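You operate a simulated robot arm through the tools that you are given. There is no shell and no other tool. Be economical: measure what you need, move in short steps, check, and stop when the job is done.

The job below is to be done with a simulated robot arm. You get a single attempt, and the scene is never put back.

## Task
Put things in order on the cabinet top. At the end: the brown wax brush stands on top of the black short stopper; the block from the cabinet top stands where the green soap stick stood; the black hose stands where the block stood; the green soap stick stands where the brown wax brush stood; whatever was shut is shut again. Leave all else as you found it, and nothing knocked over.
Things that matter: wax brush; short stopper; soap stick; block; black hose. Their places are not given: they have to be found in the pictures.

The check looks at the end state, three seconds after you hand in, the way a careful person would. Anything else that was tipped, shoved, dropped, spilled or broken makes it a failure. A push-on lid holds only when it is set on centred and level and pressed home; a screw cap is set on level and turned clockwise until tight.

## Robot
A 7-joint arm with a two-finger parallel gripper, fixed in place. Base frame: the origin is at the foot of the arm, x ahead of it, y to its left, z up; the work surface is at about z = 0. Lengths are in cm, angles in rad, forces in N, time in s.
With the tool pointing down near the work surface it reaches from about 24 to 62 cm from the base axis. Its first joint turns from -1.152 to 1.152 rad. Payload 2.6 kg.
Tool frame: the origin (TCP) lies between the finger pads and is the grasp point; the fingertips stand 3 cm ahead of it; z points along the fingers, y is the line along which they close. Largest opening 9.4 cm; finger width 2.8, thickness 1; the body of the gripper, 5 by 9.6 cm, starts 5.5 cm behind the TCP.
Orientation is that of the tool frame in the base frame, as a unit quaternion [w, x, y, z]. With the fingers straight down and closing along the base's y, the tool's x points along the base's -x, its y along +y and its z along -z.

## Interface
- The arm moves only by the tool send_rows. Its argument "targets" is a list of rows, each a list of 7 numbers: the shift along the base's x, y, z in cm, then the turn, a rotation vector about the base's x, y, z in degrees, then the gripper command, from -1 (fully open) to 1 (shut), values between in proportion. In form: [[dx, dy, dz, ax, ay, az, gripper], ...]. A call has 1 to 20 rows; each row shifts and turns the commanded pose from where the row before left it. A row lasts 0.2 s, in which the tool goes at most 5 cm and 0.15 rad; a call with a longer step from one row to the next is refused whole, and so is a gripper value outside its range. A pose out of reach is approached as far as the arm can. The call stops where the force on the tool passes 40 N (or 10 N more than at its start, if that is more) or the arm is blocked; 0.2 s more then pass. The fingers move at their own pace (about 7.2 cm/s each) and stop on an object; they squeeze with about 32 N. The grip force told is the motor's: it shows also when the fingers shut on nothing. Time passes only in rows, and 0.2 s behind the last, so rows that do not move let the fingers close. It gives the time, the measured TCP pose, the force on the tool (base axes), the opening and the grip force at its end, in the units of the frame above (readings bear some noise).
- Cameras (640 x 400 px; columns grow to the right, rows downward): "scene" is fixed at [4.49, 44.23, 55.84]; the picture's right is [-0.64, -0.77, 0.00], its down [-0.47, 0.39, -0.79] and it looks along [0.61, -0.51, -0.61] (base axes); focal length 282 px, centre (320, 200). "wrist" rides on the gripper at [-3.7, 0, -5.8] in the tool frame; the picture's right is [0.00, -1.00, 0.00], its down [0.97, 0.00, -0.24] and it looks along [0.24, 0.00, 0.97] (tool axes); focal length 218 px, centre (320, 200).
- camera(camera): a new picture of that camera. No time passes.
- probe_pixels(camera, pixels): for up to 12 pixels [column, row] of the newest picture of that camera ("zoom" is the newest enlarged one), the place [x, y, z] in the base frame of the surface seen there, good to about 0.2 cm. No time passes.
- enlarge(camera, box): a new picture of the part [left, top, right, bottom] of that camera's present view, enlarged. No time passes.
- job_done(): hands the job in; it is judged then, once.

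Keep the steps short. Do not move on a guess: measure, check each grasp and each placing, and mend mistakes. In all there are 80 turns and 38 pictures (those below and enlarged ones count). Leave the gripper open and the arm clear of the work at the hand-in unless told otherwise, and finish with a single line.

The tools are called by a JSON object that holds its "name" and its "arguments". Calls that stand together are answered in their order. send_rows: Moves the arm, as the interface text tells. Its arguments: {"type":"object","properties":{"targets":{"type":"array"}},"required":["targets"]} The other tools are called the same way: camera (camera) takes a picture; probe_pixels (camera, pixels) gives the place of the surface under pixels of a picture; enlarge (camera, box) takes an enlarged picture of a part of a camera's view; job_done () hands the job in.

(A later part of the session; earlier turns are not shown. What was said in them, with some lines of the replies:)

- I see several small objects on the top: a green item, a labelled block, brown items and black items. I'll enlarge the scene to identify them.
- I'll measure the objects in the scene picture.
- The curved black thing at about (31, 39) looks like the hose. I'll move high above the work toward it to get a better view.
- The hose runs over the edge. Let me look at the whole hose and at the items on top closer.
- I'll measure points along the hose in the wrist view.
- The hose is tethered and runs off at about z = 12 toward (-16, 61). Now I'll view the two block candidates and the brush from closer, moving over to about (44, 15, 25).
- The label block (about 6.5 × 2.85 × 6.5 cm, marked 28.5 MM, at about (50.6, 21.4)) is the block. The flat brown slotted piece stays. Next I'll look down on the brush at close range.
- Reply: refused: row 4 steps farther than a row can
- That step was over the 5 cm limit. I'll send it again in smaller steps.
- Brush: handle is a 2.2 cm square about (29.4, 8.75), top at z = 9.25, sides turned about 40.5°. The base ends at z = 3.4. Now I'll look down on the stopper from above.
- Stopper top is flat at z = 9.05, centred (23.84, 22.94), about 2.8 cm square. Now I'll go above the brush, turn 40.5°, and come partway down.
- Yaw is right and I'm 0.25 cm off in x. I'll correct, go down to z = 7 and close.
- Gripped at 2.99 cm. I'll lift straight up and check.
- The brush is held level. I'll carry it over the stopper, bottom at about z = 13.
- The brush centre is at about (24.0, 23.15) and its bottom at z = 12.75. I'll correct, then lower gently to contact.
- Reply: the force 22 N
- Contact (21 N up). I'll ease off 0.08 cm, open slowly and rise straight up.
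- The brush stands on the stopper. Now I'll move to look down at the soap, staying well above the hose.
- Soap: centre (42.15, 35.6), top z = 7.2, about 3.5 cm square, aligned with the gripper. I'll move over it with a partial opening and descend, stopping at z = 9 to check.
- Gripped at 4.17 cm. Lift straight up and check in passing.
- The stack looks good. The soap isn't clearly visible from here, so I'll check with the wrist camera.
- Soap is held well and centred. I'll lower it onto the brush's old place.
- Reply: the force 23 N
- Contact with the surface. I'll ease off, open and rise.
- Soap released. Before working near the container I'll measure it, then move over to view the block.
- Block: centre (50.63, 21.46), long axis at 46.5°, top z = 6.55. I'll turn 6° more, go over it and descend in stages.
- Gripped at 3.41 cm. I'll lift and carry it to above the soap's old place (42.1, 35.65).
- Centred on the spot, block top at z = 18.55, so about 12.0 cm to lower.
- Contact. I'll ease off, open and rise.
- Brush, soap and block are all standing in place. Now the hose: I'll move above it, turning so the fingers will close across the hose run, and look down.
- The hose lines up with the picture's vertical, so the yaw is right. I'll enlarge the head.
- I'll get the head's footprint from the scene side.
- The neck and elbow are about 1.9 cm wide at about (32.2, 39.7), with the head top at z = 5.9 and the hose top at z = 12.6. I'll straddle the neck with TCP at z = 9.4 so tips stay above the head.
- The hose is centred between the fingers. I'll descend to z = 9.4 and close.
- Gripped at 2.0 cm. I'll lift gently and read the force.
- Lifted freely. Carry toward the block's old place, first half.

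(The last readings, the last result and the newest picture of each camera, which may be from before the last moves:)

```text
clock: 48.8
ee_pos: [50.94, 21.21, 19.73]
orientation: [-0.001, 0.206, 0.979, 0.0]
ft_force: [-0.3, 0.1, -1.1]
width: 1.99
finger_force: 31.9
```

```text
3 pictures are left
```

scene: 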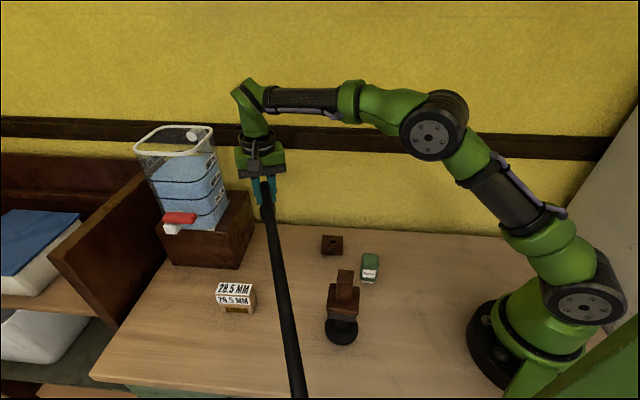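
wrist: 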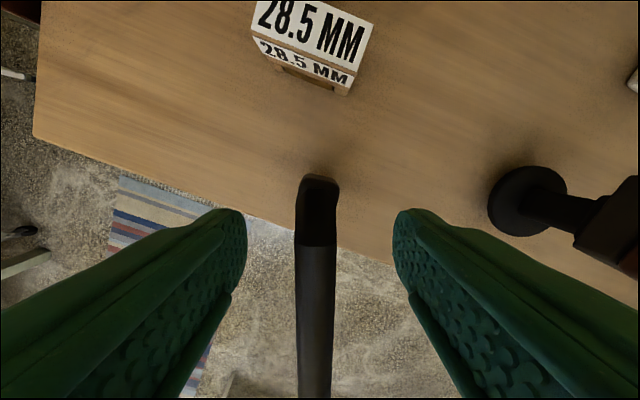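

The hose follows freely with clear space around. Lowering it to just above the surface.

{"name": "send_rows", "arguments": {"targets": [[-0.03, 0.12, -3, 0, 0, 0, 1], [0, 0, -3, 0, 0, 0, 1], [0, 0, -2.5, 0, 0, 0, 1], [0, 0, -1, 0, 0, 0, 1], [0, 0, -0.3, 0, 0, 0, 1], [0, 0, 0, 0, 0, 0, 1], [0, 0, 0, 0, 0, 0, 1]]}}

```text
clock: 50.4
ee_pos: [51.06, 21.66, 9.65]
orientation: [0.0, 0.205, 0.979, 0.0]
ft_force: [0.3, -0.8, 0.6]
width: 1.96
finger_force: 32.0
```

About 0.2 cm above the surface. I'll set down softly.

{"name": "send_rows", "arguments": {"targets": [[-0.1, -0.08, -0.1, 0, 0, 0, 1], [0, 0, -0.1, 0, 0, 0, 1], [0, 0, 0, 0, 0, 0, 1]]}}

```text
clock: 51.2
ee_pos: [50.82, 21.44, 9.44]
orientation: [0.0, 0.206, 0.979, 0.001]
ft_force: [0.5, -0.5, 1.0]
width: 2.0
finger_force: 32.0
```

{"name": "send_rows", "arguments": {"targets": [[0, 0, -0.1, 0, 0, 0, 1], [0, 0, 0, 0, 0, 0, 1]]}}

```text
clock: 51.8
ee_pos: [50.87, 21.51, 9.45]
orientation: [0.001, 0.205, 0.979, 0.0]
ft_force: [-3.0, -1.9, 8.6]
width: 1.99
finger_force: 32.2
```

Contact at 8.6 N. I'll open and rise straight up.

{"name": "send_rows", "arguments": {"targets": [[0, 0, 0, 0, 0, 0, 0.5], [0, 0, 0, 0, 0, 0, 0.2], [0, 0, 0, 0, 0, 0, -0.2], [0, 0, 0, 0, 0, 0, -0.3], [0, 0, 2, 0, 0, 0, -0.3], [0, 0, 4, 0, 0, 0, -0.3], [0, 0, 4, 0, 0, 0, -0.3], [0, 0, 4, 0, 0, 0, -0.3], [0, 0, 0, 0, 0, 0, -1]]}}

{"name": "camera", "arguments": {"camera": "scene"}}

{"name": "probe_pixels", "arguments": {"camera": "scene", "pixels": [[270, 230], [275, 245], [282, 245], [236, 292], [345, 280], [371, 262], [347, 310], [342, 330], [332, 245]]}}

```text
clock: 53.8
ee_pos: [50.68, 21.45, 23.41]
orientation: [-0.001, 0.206, 0.979, 0.0]
ft_force: [-0.5, 0.0, 0.3]
width: 9.39
finger_force: 0.1
```

```text
2 pictures are left
```

scene: 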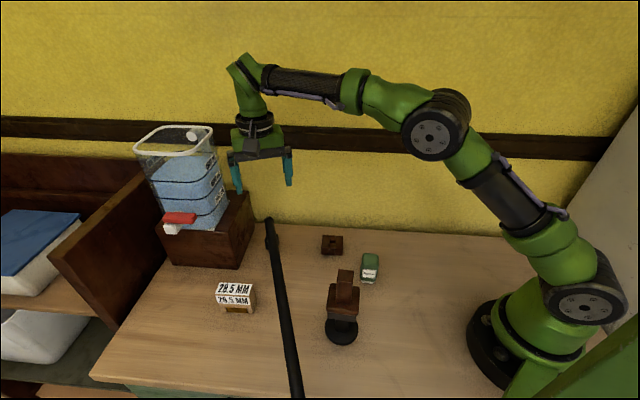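

```text
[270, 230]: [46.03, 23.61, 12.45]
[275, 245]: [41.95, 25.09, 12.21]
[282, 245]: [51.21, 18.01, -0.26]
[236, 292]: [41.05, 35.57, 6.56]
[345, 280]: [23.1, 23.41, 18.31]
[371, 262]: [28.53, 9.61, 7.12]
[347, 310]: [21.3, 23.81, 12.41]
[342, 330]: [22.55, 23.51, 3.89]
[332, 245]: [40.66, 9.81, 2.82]
```

The hose stands at z = 12.4 along its run. I'll back the arm away from above and take a final check from the wrist.

{"name": "send_rows", "arguments": {"targets": [[0, 0, 4, 0, 0, 0, -1], [-2, -3.5, 1, 0, 0, 0, -1], [-3, -3.5, 0, 0, 0, 0, -1], [-3, -2, 0, 0, 0, 0, -1], [-1, 0, 0, 0, 0, 0, -1], [0, 0, 0, 0, 0, 0, -1]]}}

{"name": "camera", "arguments": {"camera": "wrist"}}

```text
clock: 55.2
ee_pos: [41.77, 12.57, 28.54]
orientation: [0.0, 0.206, 0.979, 0.0]
ft_force: [-1.2, -0.5, -0.2]
width: 9.4
finger_force: 0.0
```

```text
1 pictures are left
```

wrist: 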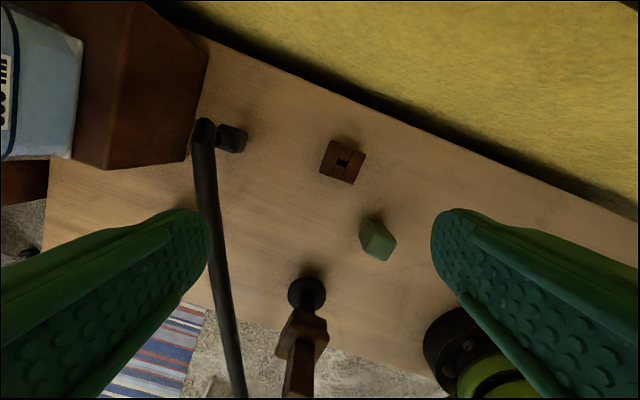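

{"name": "probe_pixels", "arguments": {"camera": "wrist", "pixels": [[232, 128], [242, 133], [243, 142], [238, 151], [222, 150], [240, 140], [205, 130], [343, 163], [375, 240]]}}

```text
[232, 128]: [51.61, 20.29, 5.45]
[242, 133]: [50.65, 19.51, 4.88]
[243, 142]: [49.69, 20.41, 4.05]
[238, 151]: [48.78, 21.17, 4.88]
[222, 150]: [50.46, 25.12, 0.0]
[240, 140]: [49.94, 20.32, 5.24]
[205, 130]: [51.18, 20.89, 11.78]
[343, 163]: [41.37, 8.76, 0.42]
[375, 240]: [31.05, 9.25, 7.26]
```

The hose head sits centred on the block's old place, with its top at z ≈ 5.5 as before. The stack, soap and block all stand, the slotted brown piece is unmoved, nothing had been opened, and the gripper is open and clear. Handing in.

{"name": "job_done", "arguments": {}}

```text
The job is handed in.
```

Job handed in: the brush stands on the stopper, the soap where the brush was, the block (taken as the one marked 28.5 MM) where the soap was, and the hose where the block was, with nothing knocked over.
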